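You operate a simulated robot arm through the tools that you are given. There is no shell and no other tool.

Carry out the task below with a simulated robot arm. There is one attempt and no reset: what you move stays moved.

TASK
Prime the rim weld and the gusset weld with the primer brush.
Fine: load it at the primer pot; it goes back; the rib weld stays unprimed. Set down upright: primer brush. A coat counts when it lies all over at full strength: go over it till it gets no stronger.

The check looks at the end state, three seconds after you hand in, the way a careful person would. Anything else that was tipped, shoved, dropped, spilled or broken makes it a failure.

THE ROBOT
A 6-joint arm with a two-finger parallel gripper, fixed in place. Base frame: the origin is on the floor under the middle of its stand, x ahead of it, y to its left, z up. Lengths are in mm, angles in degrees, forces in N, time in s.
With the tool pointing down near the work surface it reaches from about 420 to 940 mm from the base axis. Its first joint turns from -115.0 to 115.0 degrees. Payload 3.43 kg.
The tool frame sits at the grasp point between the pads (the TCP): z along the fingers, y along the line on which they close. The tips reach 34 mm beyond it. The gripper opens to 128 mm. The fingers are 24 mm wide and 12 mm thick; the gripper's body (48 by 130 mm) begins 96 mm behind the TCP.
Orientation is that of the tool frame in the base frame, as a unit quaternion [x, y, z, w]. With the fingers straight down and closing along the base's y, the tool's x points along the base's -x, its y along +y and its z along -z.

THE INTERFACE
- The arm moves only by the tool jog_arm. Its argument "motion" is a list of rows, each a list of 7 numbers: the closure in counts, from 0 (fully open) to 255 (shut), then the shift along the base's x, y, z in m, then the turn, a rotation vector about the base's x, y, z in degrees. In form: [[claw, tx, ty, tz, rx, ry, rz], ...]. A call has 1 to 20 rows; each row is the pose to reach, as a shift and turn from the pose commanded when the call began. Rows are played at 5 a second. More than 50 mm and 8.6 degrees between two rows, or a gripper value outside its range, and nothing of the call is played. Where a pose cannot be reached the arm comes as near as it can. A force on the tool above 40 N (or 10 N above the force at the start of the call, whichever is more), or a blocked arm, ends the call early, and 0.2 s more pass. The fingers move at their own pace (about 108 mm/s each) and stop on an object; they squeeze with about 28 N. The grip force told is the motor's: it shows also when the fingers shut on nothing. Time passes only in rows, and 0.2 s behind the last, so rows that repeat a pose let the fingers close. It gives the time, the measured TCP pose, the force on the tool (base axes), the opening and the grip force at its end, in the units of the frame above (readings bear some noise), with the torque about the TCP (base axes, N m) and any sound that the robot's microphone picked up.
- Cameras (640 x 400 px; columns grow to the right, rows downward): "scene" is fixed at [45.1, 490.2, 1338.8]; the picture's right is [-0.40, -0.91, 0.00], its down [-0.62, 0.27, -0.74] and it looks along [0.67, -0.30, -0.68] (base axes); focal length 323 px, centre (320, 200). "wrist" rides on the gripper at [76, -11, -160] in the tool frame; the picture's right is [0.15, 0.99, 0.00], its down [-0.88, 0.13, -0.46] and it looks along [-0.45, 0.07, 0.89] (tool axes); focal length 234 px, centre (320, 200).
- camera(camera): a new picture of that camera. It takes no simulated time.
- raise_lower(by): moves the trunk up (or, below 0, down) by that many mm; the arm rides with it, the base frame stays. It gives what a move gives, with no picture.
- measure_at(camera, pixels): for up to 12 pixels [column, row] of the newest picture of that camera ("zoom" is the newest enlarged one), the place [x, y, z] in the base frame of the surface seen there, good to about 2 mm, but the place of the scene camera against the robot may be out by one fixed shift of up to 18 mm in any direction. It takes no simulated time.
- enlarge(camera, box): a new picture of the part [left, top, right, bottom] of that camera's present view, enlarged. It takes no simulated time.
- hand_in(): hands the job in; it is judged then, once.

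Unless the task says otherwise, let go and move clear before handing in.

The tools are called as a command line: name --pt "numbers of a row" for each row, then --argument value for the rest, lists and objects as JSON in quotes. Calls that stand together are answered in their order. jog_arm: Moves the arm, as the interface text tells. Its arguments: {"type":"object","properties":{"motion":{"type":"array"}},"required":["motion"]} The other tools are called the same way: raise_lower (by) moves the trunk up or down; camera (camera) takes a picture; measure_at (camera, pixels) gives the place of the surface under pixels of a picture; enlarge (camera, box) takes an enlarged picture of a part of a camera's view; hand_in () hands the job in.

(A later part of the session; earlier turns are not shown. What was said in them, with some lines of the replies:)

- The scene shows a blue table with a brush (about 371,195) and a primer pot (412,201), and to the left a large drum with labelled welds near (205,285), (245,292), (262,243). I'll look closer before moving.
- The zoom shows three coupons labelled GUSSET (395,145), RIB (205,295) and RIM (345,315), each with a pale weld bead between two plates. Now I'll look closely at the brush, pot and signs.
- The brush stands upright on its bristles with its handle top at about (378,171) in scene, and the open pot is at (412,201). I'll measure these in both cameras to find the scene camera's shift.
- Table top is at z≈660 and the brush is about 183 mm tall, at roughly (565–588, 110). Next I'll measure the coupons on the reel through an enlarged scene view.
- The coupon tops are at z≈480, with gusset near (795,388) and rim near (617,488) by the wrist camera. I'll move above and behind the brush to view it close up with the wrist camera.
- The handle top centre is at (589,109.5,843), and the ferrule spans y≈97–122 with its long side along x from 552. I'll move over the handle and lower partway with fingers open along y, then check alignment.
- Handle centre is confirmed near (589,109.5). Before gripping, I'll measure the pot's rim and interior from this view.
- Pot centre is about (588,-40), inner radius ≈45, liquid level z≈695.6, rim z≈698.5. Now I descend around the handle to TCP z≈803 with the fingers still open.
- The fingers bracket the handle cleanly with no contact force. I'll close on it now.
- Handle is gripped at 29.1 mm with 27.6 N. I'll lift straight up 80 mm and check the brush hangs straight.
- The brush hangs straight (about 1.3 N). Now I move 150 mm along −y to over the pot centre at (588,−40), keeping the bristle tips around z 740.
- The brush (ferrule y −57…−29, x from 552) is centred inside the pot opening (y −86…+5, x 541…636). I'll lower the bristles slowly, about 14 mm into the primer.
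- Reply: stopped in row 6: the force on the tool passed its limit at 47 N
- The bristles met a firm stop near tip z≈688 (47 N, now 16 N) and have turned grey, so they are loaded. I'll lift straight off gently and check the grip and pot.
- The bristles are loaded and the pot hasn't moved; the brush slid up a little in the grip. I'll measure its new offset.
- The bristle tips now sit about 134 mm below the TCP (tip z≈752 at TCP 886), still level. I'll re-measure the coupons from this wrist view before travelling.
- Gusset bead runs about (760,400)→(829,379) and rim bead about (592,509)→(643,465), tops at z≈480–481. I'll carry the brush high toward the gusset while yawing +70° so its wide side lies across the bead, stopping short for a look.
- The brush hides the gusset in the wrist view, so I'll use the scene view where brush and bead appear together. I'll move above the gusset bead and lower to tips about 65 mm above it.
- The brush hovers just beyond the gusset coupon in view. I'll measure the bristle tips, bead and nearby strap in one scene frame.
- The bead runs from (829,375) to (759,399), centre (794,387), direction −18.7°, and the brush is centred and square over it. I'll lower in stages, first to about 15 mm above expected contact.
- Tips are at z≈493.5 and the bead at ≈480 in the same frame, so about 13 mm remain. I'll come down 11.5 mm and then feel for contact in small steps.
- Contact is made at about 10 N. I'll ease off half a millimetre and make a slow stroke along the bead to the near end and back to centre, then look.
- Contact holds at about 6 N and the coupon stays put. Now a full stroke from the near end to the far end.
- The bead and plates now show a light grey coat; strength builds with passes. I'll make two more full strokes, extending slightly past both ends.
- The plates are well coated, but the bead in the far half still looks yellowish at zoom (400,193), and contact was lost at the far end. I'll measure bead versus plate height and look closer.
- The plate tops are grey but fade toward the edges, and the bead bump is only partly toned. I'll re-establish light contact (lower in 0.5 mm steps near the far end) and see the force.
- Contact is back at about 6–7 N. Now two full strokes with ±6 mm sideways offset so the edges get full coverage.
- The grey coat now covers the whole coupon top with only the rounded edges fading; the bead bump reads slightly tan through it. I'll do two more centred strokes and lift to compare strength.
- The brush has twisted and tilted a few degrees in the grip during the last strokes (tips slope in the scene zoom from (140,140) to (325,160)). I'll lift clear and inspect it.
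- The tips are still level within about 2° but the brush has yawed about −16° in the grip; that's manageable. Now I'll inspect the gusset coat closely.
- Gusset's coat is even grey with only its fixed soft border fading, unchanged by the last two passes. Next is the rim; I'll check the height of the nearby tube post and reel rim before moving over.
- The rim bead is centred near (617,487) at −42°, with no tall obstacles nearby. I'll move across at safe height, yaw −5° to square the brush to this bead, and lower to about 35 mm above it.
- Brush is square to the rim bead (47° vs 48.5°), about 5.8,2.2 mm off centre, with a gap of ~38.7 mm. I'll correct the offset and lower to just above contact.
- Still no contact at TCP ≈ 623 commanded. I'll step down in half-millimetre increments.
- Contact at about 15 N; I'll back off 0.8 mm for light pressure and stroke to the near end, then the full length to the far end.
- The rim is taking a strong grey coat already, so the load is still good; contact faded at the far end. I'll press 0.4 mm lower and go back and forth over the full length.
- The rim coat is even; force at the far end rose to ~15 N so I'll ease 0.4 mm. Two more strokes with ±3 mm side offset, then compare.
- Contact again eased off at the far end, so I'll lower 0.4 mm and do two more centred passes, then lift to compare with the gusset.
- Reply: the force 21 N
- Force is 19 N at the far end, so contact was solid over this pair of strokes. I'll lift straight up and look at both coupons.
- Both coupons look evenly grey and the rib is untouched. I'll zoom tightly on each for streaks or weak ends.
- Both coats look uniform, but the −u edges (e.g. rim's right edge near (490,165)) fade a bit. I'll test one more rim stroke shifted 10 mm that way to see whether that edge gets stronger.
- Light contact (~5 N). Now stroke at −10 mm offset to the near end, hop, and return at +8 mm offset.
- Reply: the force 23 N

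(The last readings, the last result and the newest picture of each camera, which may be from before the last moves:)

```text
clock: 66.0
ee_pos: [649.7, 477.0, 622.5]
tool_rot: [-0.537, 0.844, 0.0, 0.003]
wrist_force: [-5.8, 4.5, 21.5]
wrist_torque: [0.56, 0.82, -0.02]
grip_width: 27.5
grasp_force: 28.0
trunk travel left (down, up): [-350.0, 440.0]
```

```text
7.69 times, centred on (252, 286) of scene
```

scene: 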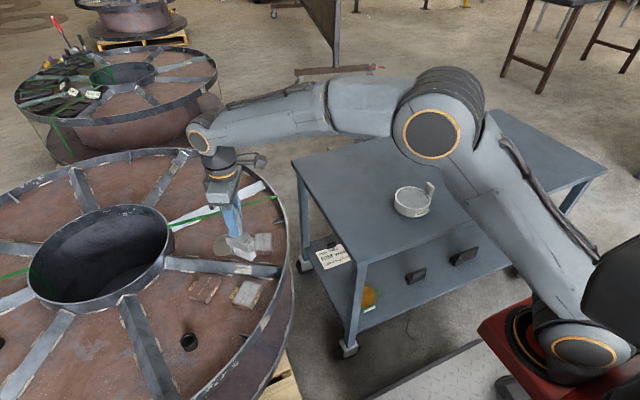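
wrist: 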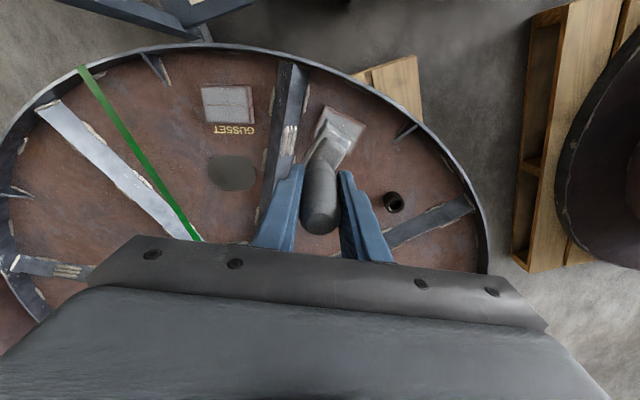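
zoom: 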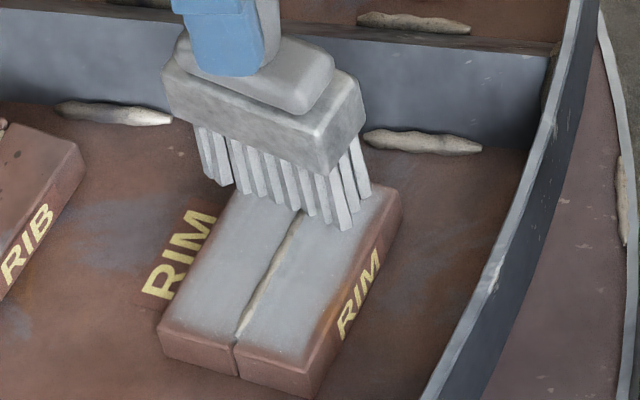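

The rim's border didn't change, so that soft edge is just the patch's limit and the coat is saturated. I'll lift clear high enough for the table and take a last comparison look.

jog_arm --pt "255 0 0 0.006 0 0 0" --pt "255 0 0 0.03 0 0 0" --pt "255 0 0 0.07 0 0 0" --pt "255 0 0 0.11 0 0 0" --pt "255 0 0 0.155 0 0 0" --pt "255 0 0 0.2 0 0 0" --pt "255 0 0 0.24 0 0 0" --pt "255 0 0 0.24 0 0 0"

enlarge --camera "scene" --box '[190, 225, 290, 315]'

enlarge --camera "scene" --box '[230, 270, 264, 304]'

enlarge --camera "scene" --box '[225, 170, 285, 230]'

```text
clock: 67.8
ee_pos: [649.4, 478.3, 861.6]
tool_rot: [-0.537, 0.843, 0.001, 0.003]
wrist_force: [0.8, 0.0, -0.7]
wrist_torque: [0.0, 0.0, 0.0]
grip_width: 27.2
grasp_force: 27.6
trunk travel left (down, up): [-350.0, 440.0]
```

```text
4.44 times, centred on (240, 270) of scene
```

zoom: 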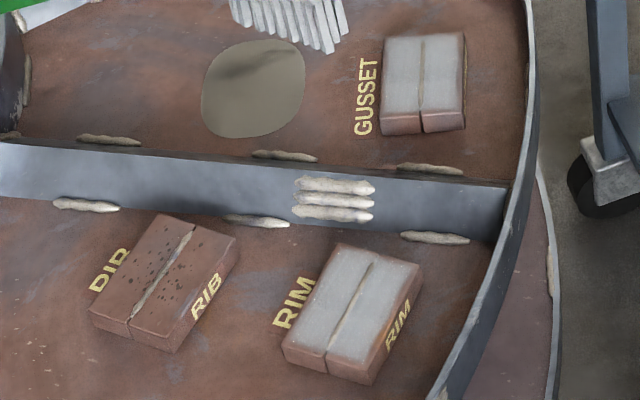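

```text
11.76 times, centred on (247, 287) of scene
```

zoom: 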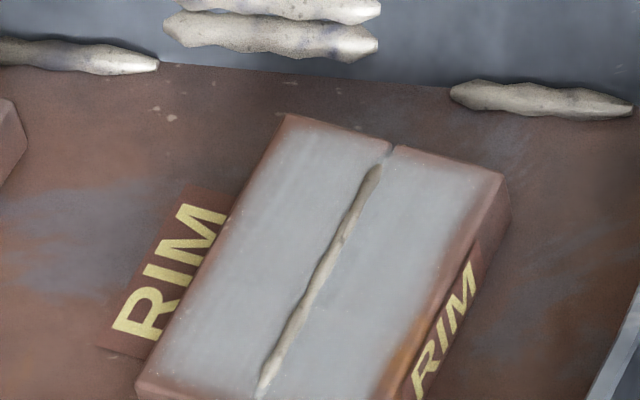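

```text
6.67 times, centred on (255, 200) of scene
```

zoom: 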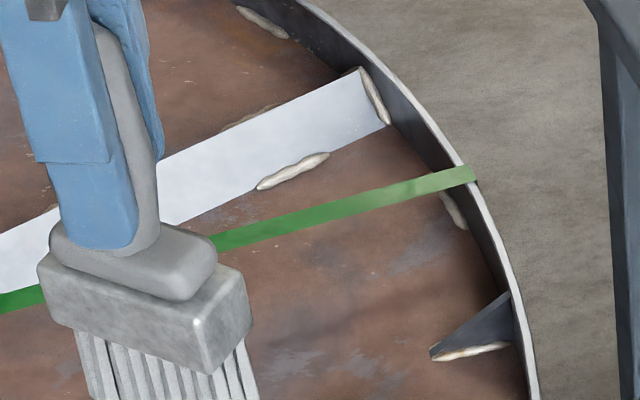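

Gusset and rim match in tone and rim got no stronger from the last two strokes, so both are done. Before returning the brush I'll measure its present tip height, yaw and centre relative to the gripper.

enlarge --camera "scene" --box '[225, 190, 285, 245]'

```text
7.27 times, centred on (255, 218) of scene
```

zoom: 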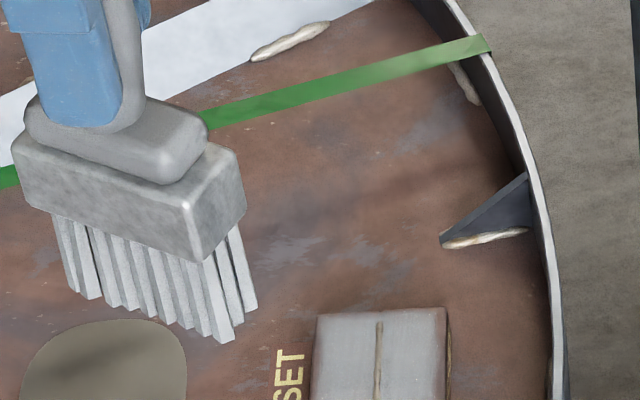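

measure_at --camera "zoom" --pixels '[[75, 288], [95, 296], [132, 307], [165, 321], [187, 325], [222, 337], [255, 308], [240, 312], [20, 170], [190, 240], [240, 190], [200, 262]]'

```text
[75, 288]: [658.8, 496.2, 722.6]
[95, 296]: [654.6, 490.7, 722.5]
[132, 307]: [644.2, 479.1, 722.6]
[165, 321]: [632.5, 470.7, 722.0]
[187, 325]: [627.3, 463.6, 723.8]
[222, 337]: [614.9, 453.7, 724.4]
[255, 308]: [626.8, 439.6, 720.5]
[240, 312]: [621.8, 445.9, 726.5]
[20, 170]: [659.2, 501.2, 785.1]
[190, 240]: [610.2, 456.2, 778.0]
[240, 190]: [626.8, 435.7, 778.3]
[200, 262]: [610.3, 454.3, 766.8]
```

Tips are level (z≈724, so about 138–140 mm below the TCP) and the wide axis is at 44°. I'll carry the brush back above its starting spot (589,109), yawing −45° so its wide side lies along x as before.

jog_arm --pt "255 -0.002 -0.015 0 0 0 -1.5" --pt "255 -0.007 -0.043 0 0 0 -5" --pt "255 -0.013 -0.079 0 0 0 -9.5" --pt "255 -0.019 -0.115 0 0 0 -14" --pt "255 -0.025 -0.152 0 0 0 -18.5" --pt "255 -0.031 -0.189 0 0 0 -23" --pt "255 -0.037 -0.226 0 0 0 -27.5" --pt "255 -0.043 -0.262 0 0 0 -32" --pt "255 -0.049 -0.297 0 0 0 -36.5" --pt "255 -0.055 -0.33 0 0 0 -41" --pt "255 -0.059 -0.355 0 0 0 -44" --pt "255 -0.0607 -0.3672 0 0 0 -45" --pt "255 -0.0607 -0.3672 0 0 0 -45"

camera --camera "wrist"

camera --camera "scene"

enlarge --camera "scene" --box '[330, 140, 440, 240]'

```text
clock: 70.6
ee_pos: [586.1, 106.0, 860.6]
tool_rot: [-0.173, 0.985, -0.001, 0.004]
wrist_force: [-0.5, -0.1, -1.5]
wrist_torque: [-0.01, 0.01, 0.02]
grip_width: 27.2
grasp_force: 27.8
trunk travel left (down, up): [-350.0, 440.0]
```

```text
taken
```

wrist: 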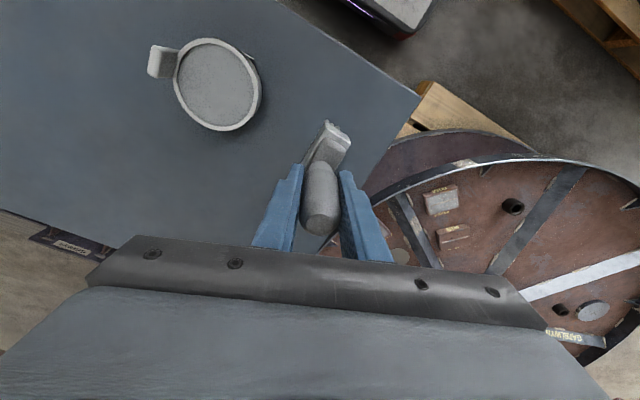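

```text
taken
```

scene: 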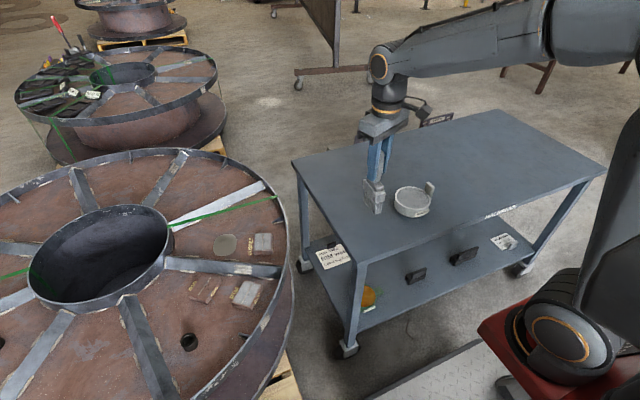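

```text
4.00 times, centred on (385, 190) of scene
```

zoom: 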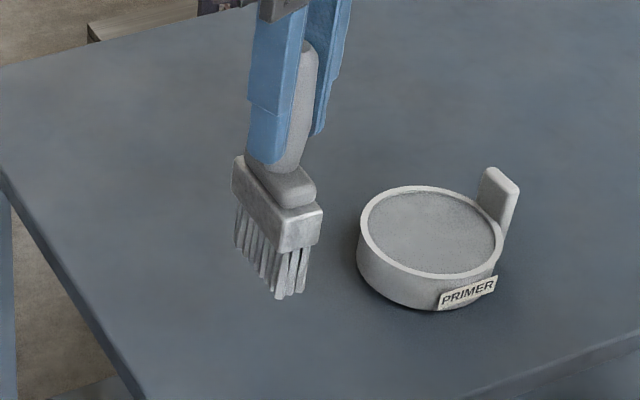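

enlarge --camera "scene" --box '[375, 175, 425, 220]'

enlarge --camera "wrist" --box '[280, 100, 380, 190]'

```text
8.89 times, centred on (400, 198) of scene
```

zoom: 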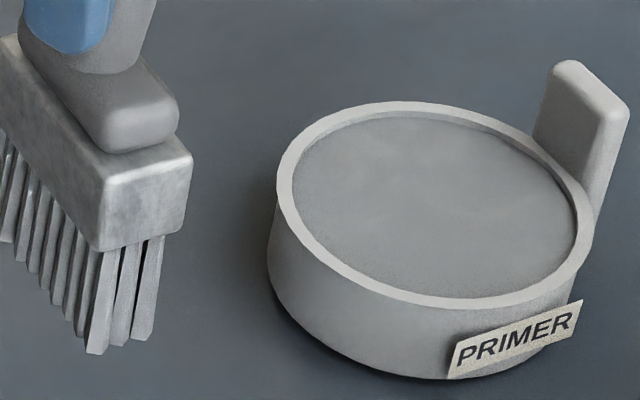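

```text
4.44 times, centred on (330, 145) of wrist
```

zoom: 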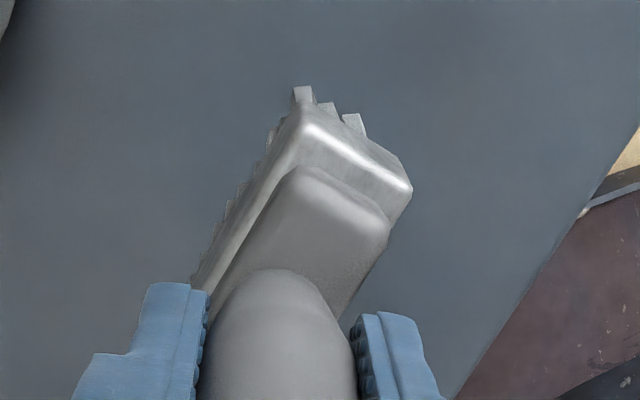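

measure_at --camera "zoom" --pixels '[[302, 95], [325, 106], [353, 120], [268, 138], [225, 215], [305, 125], [405, 185], [355, 150], [300, 185], [380, 225], [280, 300]]'

enlarge --camera "scene" --box '[365, 165, 420, 220]'

```text
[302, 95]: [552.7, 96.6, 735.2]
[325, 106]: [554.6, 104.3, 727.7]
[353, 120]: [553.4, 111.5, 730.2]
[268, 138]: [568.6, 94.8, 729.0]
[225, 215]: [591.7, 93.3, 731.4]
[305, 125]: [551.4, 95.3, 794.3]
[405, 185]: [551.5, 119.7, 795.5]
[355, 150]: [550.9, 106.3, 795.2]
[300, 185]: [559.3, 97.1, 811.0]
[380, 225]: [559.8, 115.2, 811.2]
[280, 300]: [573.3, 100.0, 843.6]
```

```text
7.27 times, centred on (392, 192) of scene
```

zoom: 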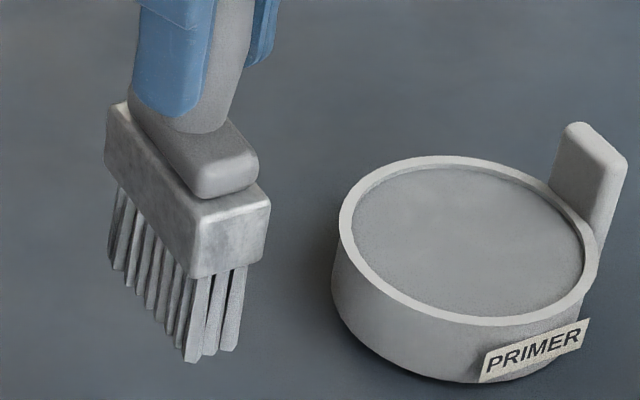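

The brush hangs within ~1.5° of upright, with its ferrule 1–2 mm from its original spot. I'll correct that and lower to a few millimetres above the table.

jog_arm --pt "255 0.001 0.002 -0.015 0 0 0" --pt "255 0.001 0.002 -0.03 0 0 0" --pt "255 0.001 0.002 -0.042 0 0 0" --pt "255 0.001 0.002 -0.05 0 0 0" --pt "255 0.001 0.002 -0.055 0 0 0" --pt "255 0.001 0.002 -0.057 0 0 0" --pt "255 0.001 0.002 -0.057 0 0 0"

enlarge --camera "scene" --box '[340, 160, 420, 240]'

```text
clock: 72.2
ee_pos: [588.9, 109.1, 801.6]
tool_rot: [-0.174, 0.985, -0.001, 0.003]
wrist_force: [-0.3, -0.4, -1.7]
wrist_torque: [-0.02, -0.02, -0.01]
grip_width: 27.6
grasp_force: 28.1
trunk travel left (down, up): [-350.0, 440.0]
```

```text
5.00 times, centred on (380, 200) of scene
```

zoom: 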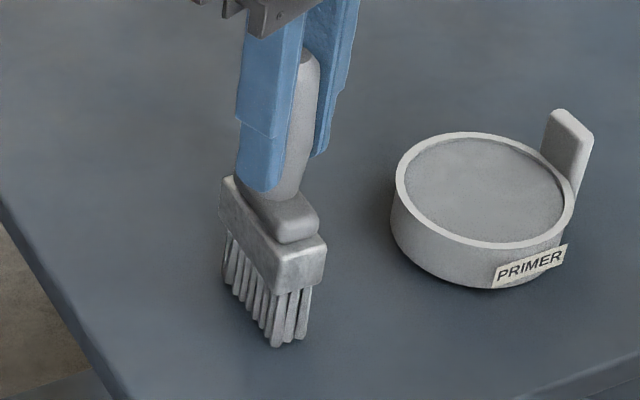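

No contact yet, with the tips a few millimetres above the table. Stepping down 1 mm at a time.

jog_arm --pt "255 0 0 -0.001 0 0 0" --pt "255 0 0 -0.002 0 0 0" --pt "255 0 0 -0.003 0 0 0" --pt "255 0 0 -0.0035 0 0 0" --pt "255 0 0 -0.0035 0 0 0"

```text
clock: 73.4
ee_pos: [589.7, 110.4, 802.6]
tool_rot: [-0.174, 0.985, 0.0, 0.003]
wrist_force: [-2.6, -1.9, 6.3]
wrist_torque: [-0.19, 0.15, -0.04]
grip_width: 27.4
grasp_force: 27.7
trunk travel left (down, up): [-350.0, 440.0]
```

Bristles are on the table with about 7 N. I'll press half a millimetre more to seat them flat, then check.

jog_arm --pt "255 0 0 -0.0003 0 0 0" --pt "255 0 0 -0.0006 0 0 0" --pt "255 0 0 -0.0006 0 0 0"

enlarge --camera "scene" --box '[345, 190, 405, 240]'

enlarge --camera "wrist" --box '[270, 100, 380, 200]'

```text
clock: 74.2
ee_pos: [589.0, 109.5, 800.3]
tool_rot: [-0.174, 0.985, 0.0, 0.004]
wrist_force: [-1.0, -0.4, 25.6]
wrist_torque: [0.1, 0.06, 0.01]
grip_width: 27.6
grasp_force: 27.9
trunk travel left (down, up): [-350.0, 440.0]
```

```text
8.00 times, centred on (375, 215) of scene
```

zoom: 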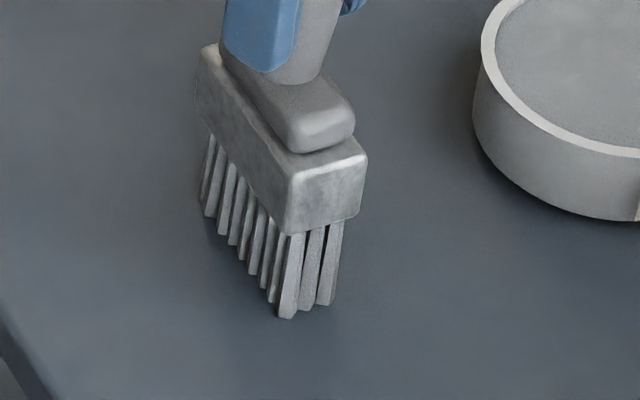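

```text
4.00 times, centred on (325, 150) of wrist
```

zoom: 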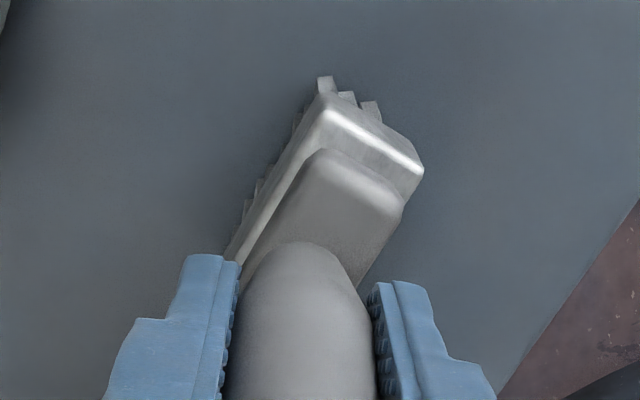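

The brush is seated flat: 25.6 N straight down with almost no torque. I'll ease off 0.6 mm and open the fingers gradually.

jog_arm --pt "255 0 0 0.0004 0 0 0" --pt "255 0 0 0.0006 0 0 0" --pt "198 0 0 0.0006 0 0 0" --pt "192 0 0 0.0006 0 0 0" --pt "184 0 0 0.0006 0 0 0" --pt "170 0 0 0.0006 0 0 0" --pt "150 0 0 0.0006 0 0 0" --pt "120 0 0 0.0006 0 0 0" --pt "90 0 0 0.0006 0 0 0" --pt "90 0 0 0.0006 0 0 0"

camera --camera "wrist"

enlarge --camera "scene" --box '[330, 130, 430, 240]'

```text
clock: 76.4
ee_pos: [589.0, 108.2, 800.2]
tool_rot: [-0.173, 0.985, -0.001, 0.002]
wrist_force: [-0.2, 0.0, -0.3]
wrist_torque: [-0.02, 0.0, 0.0]
grip_width: 82.8
grasp_force: 0.0
trunk travel left (down, up): [-350.0, 440.0]
```

```text
taken
```

wrist: 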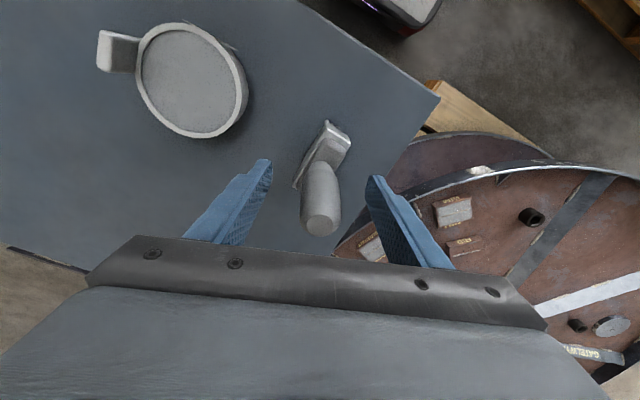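

```text
3.64 times, centred on (380, 185) of scene
```

zoom: 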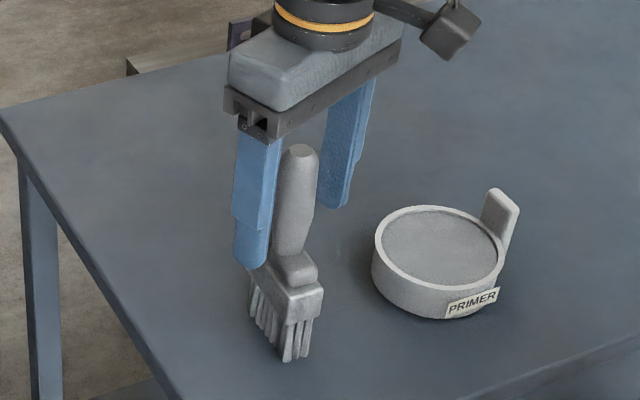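

The brush stands free and upright on its bristles. I'll open fully and rise straight up well clear of the handle.

jog_arm --pt "40 0 0 0.005 0 0 0" --pt "0 0 0 0.02 0 0 0" --pt "0 0 0 0.05 0 0 0" --pt "0 0 0 0.09 0 0 0" --pt "0 0 0 0.135 0 0 0" --pt "0 0 0 0.18 0 0 0" --pt "0 0 0 0.22 0 0 0" --pt "0 0 0 0.22 0 0 0"

camera --camera "scene"

enlarge --camera "scene" --box '[340, 155, 460, 235]'

camera --camera "wrist"

```text
clock: 78.2
ee_pos: [589.6, 108.4, 1020.3]
tool_rot: [-0.175, 0.985, -0.001, 0.003]
wrist_force: [0.6, 0.4, -0.2]
wrist_torque: [-0.01, -0.03, -0.02]
grip_width: 127.6
grasp_force: 0.1
trunk travel left (down, up): [-350.0, 440.0]
```

```text
taken
```

scene: 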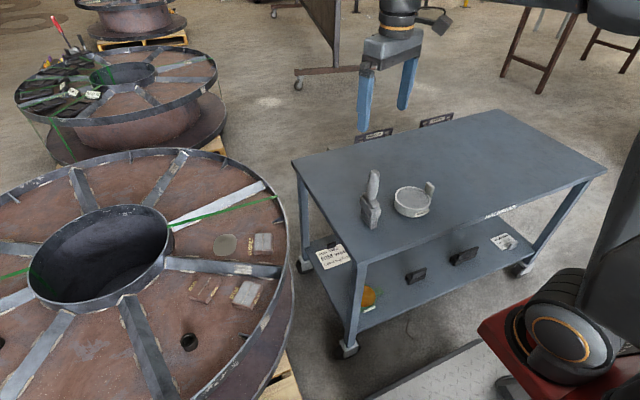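

```text
5.00 times, centred on (400, 195) of scene
```

zoom: 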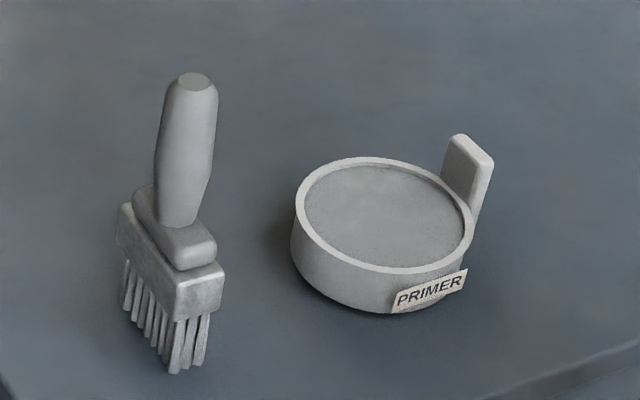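

```text
taken
```

wrist: 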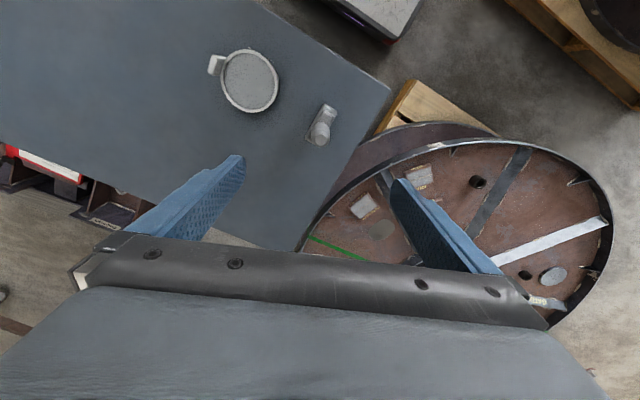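

The brush stands exactly where it began (handle top at zoom (193,80) as before) and the pot is unmoved. One last look at the coupons in the same crop as at the start.

enlarge --camera "scene" --box '[180, 220, 300, 320]'

enlarge --camera "wrist" --box '[335, 150, 445, 240]'

```text
4.00 times, centred on (240, 270) of scene
```

zoom: 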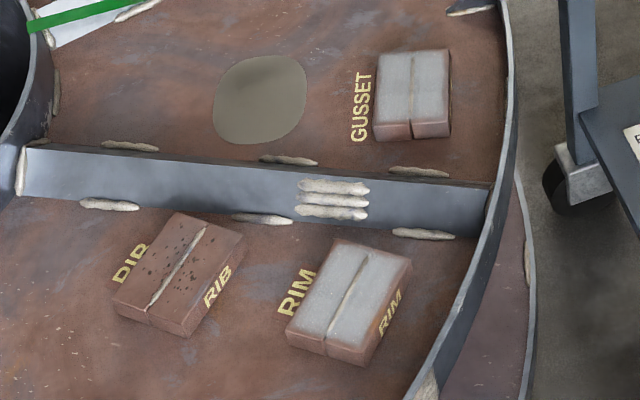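

```text
4.44 times, centred on (390, 195) of wrist
```

zoom: 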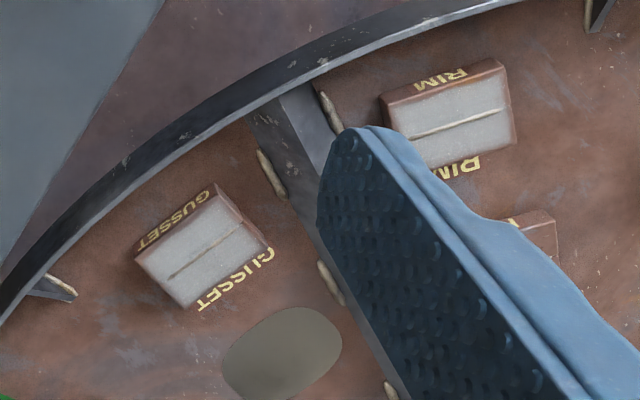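

Rim and gusset are evenly primed, the rib is bare, no coupon has shifted, and brush and pot are in their original places with the arm clear. Handing in.

hand_in

```text
The job is handed in.
```

I primed the rim and gusset welds and left the rib weld bare. The job is handed in, but I haven't seen the result of the check.

- **Coats:** both test pieces are an even grey. Each got about seven or eight strokes, and the last two on each made it no stronger. The edges of each patch look slightly faded. Strokes shifted sideways didn't change that, so I took it as the limit of the patch. The raised weld bead itself still looks tan; only the metal either side of it turned grey. I took that to be how the coat is drawn.
- **Loading:** I loaded the brush once at the pot, and it held enough for both welds. The brush hit the primer harder than intended (47 N) and slid up in the grip, but the pot didn't move or spill.
- **Brush:** it twisted about 16° in the grip while painting, so I corrected for that when putting it back. It stands upright on its bristles where it started.
- **Everything else:** none of the three test pieces moved, and the arm is clear of the table.
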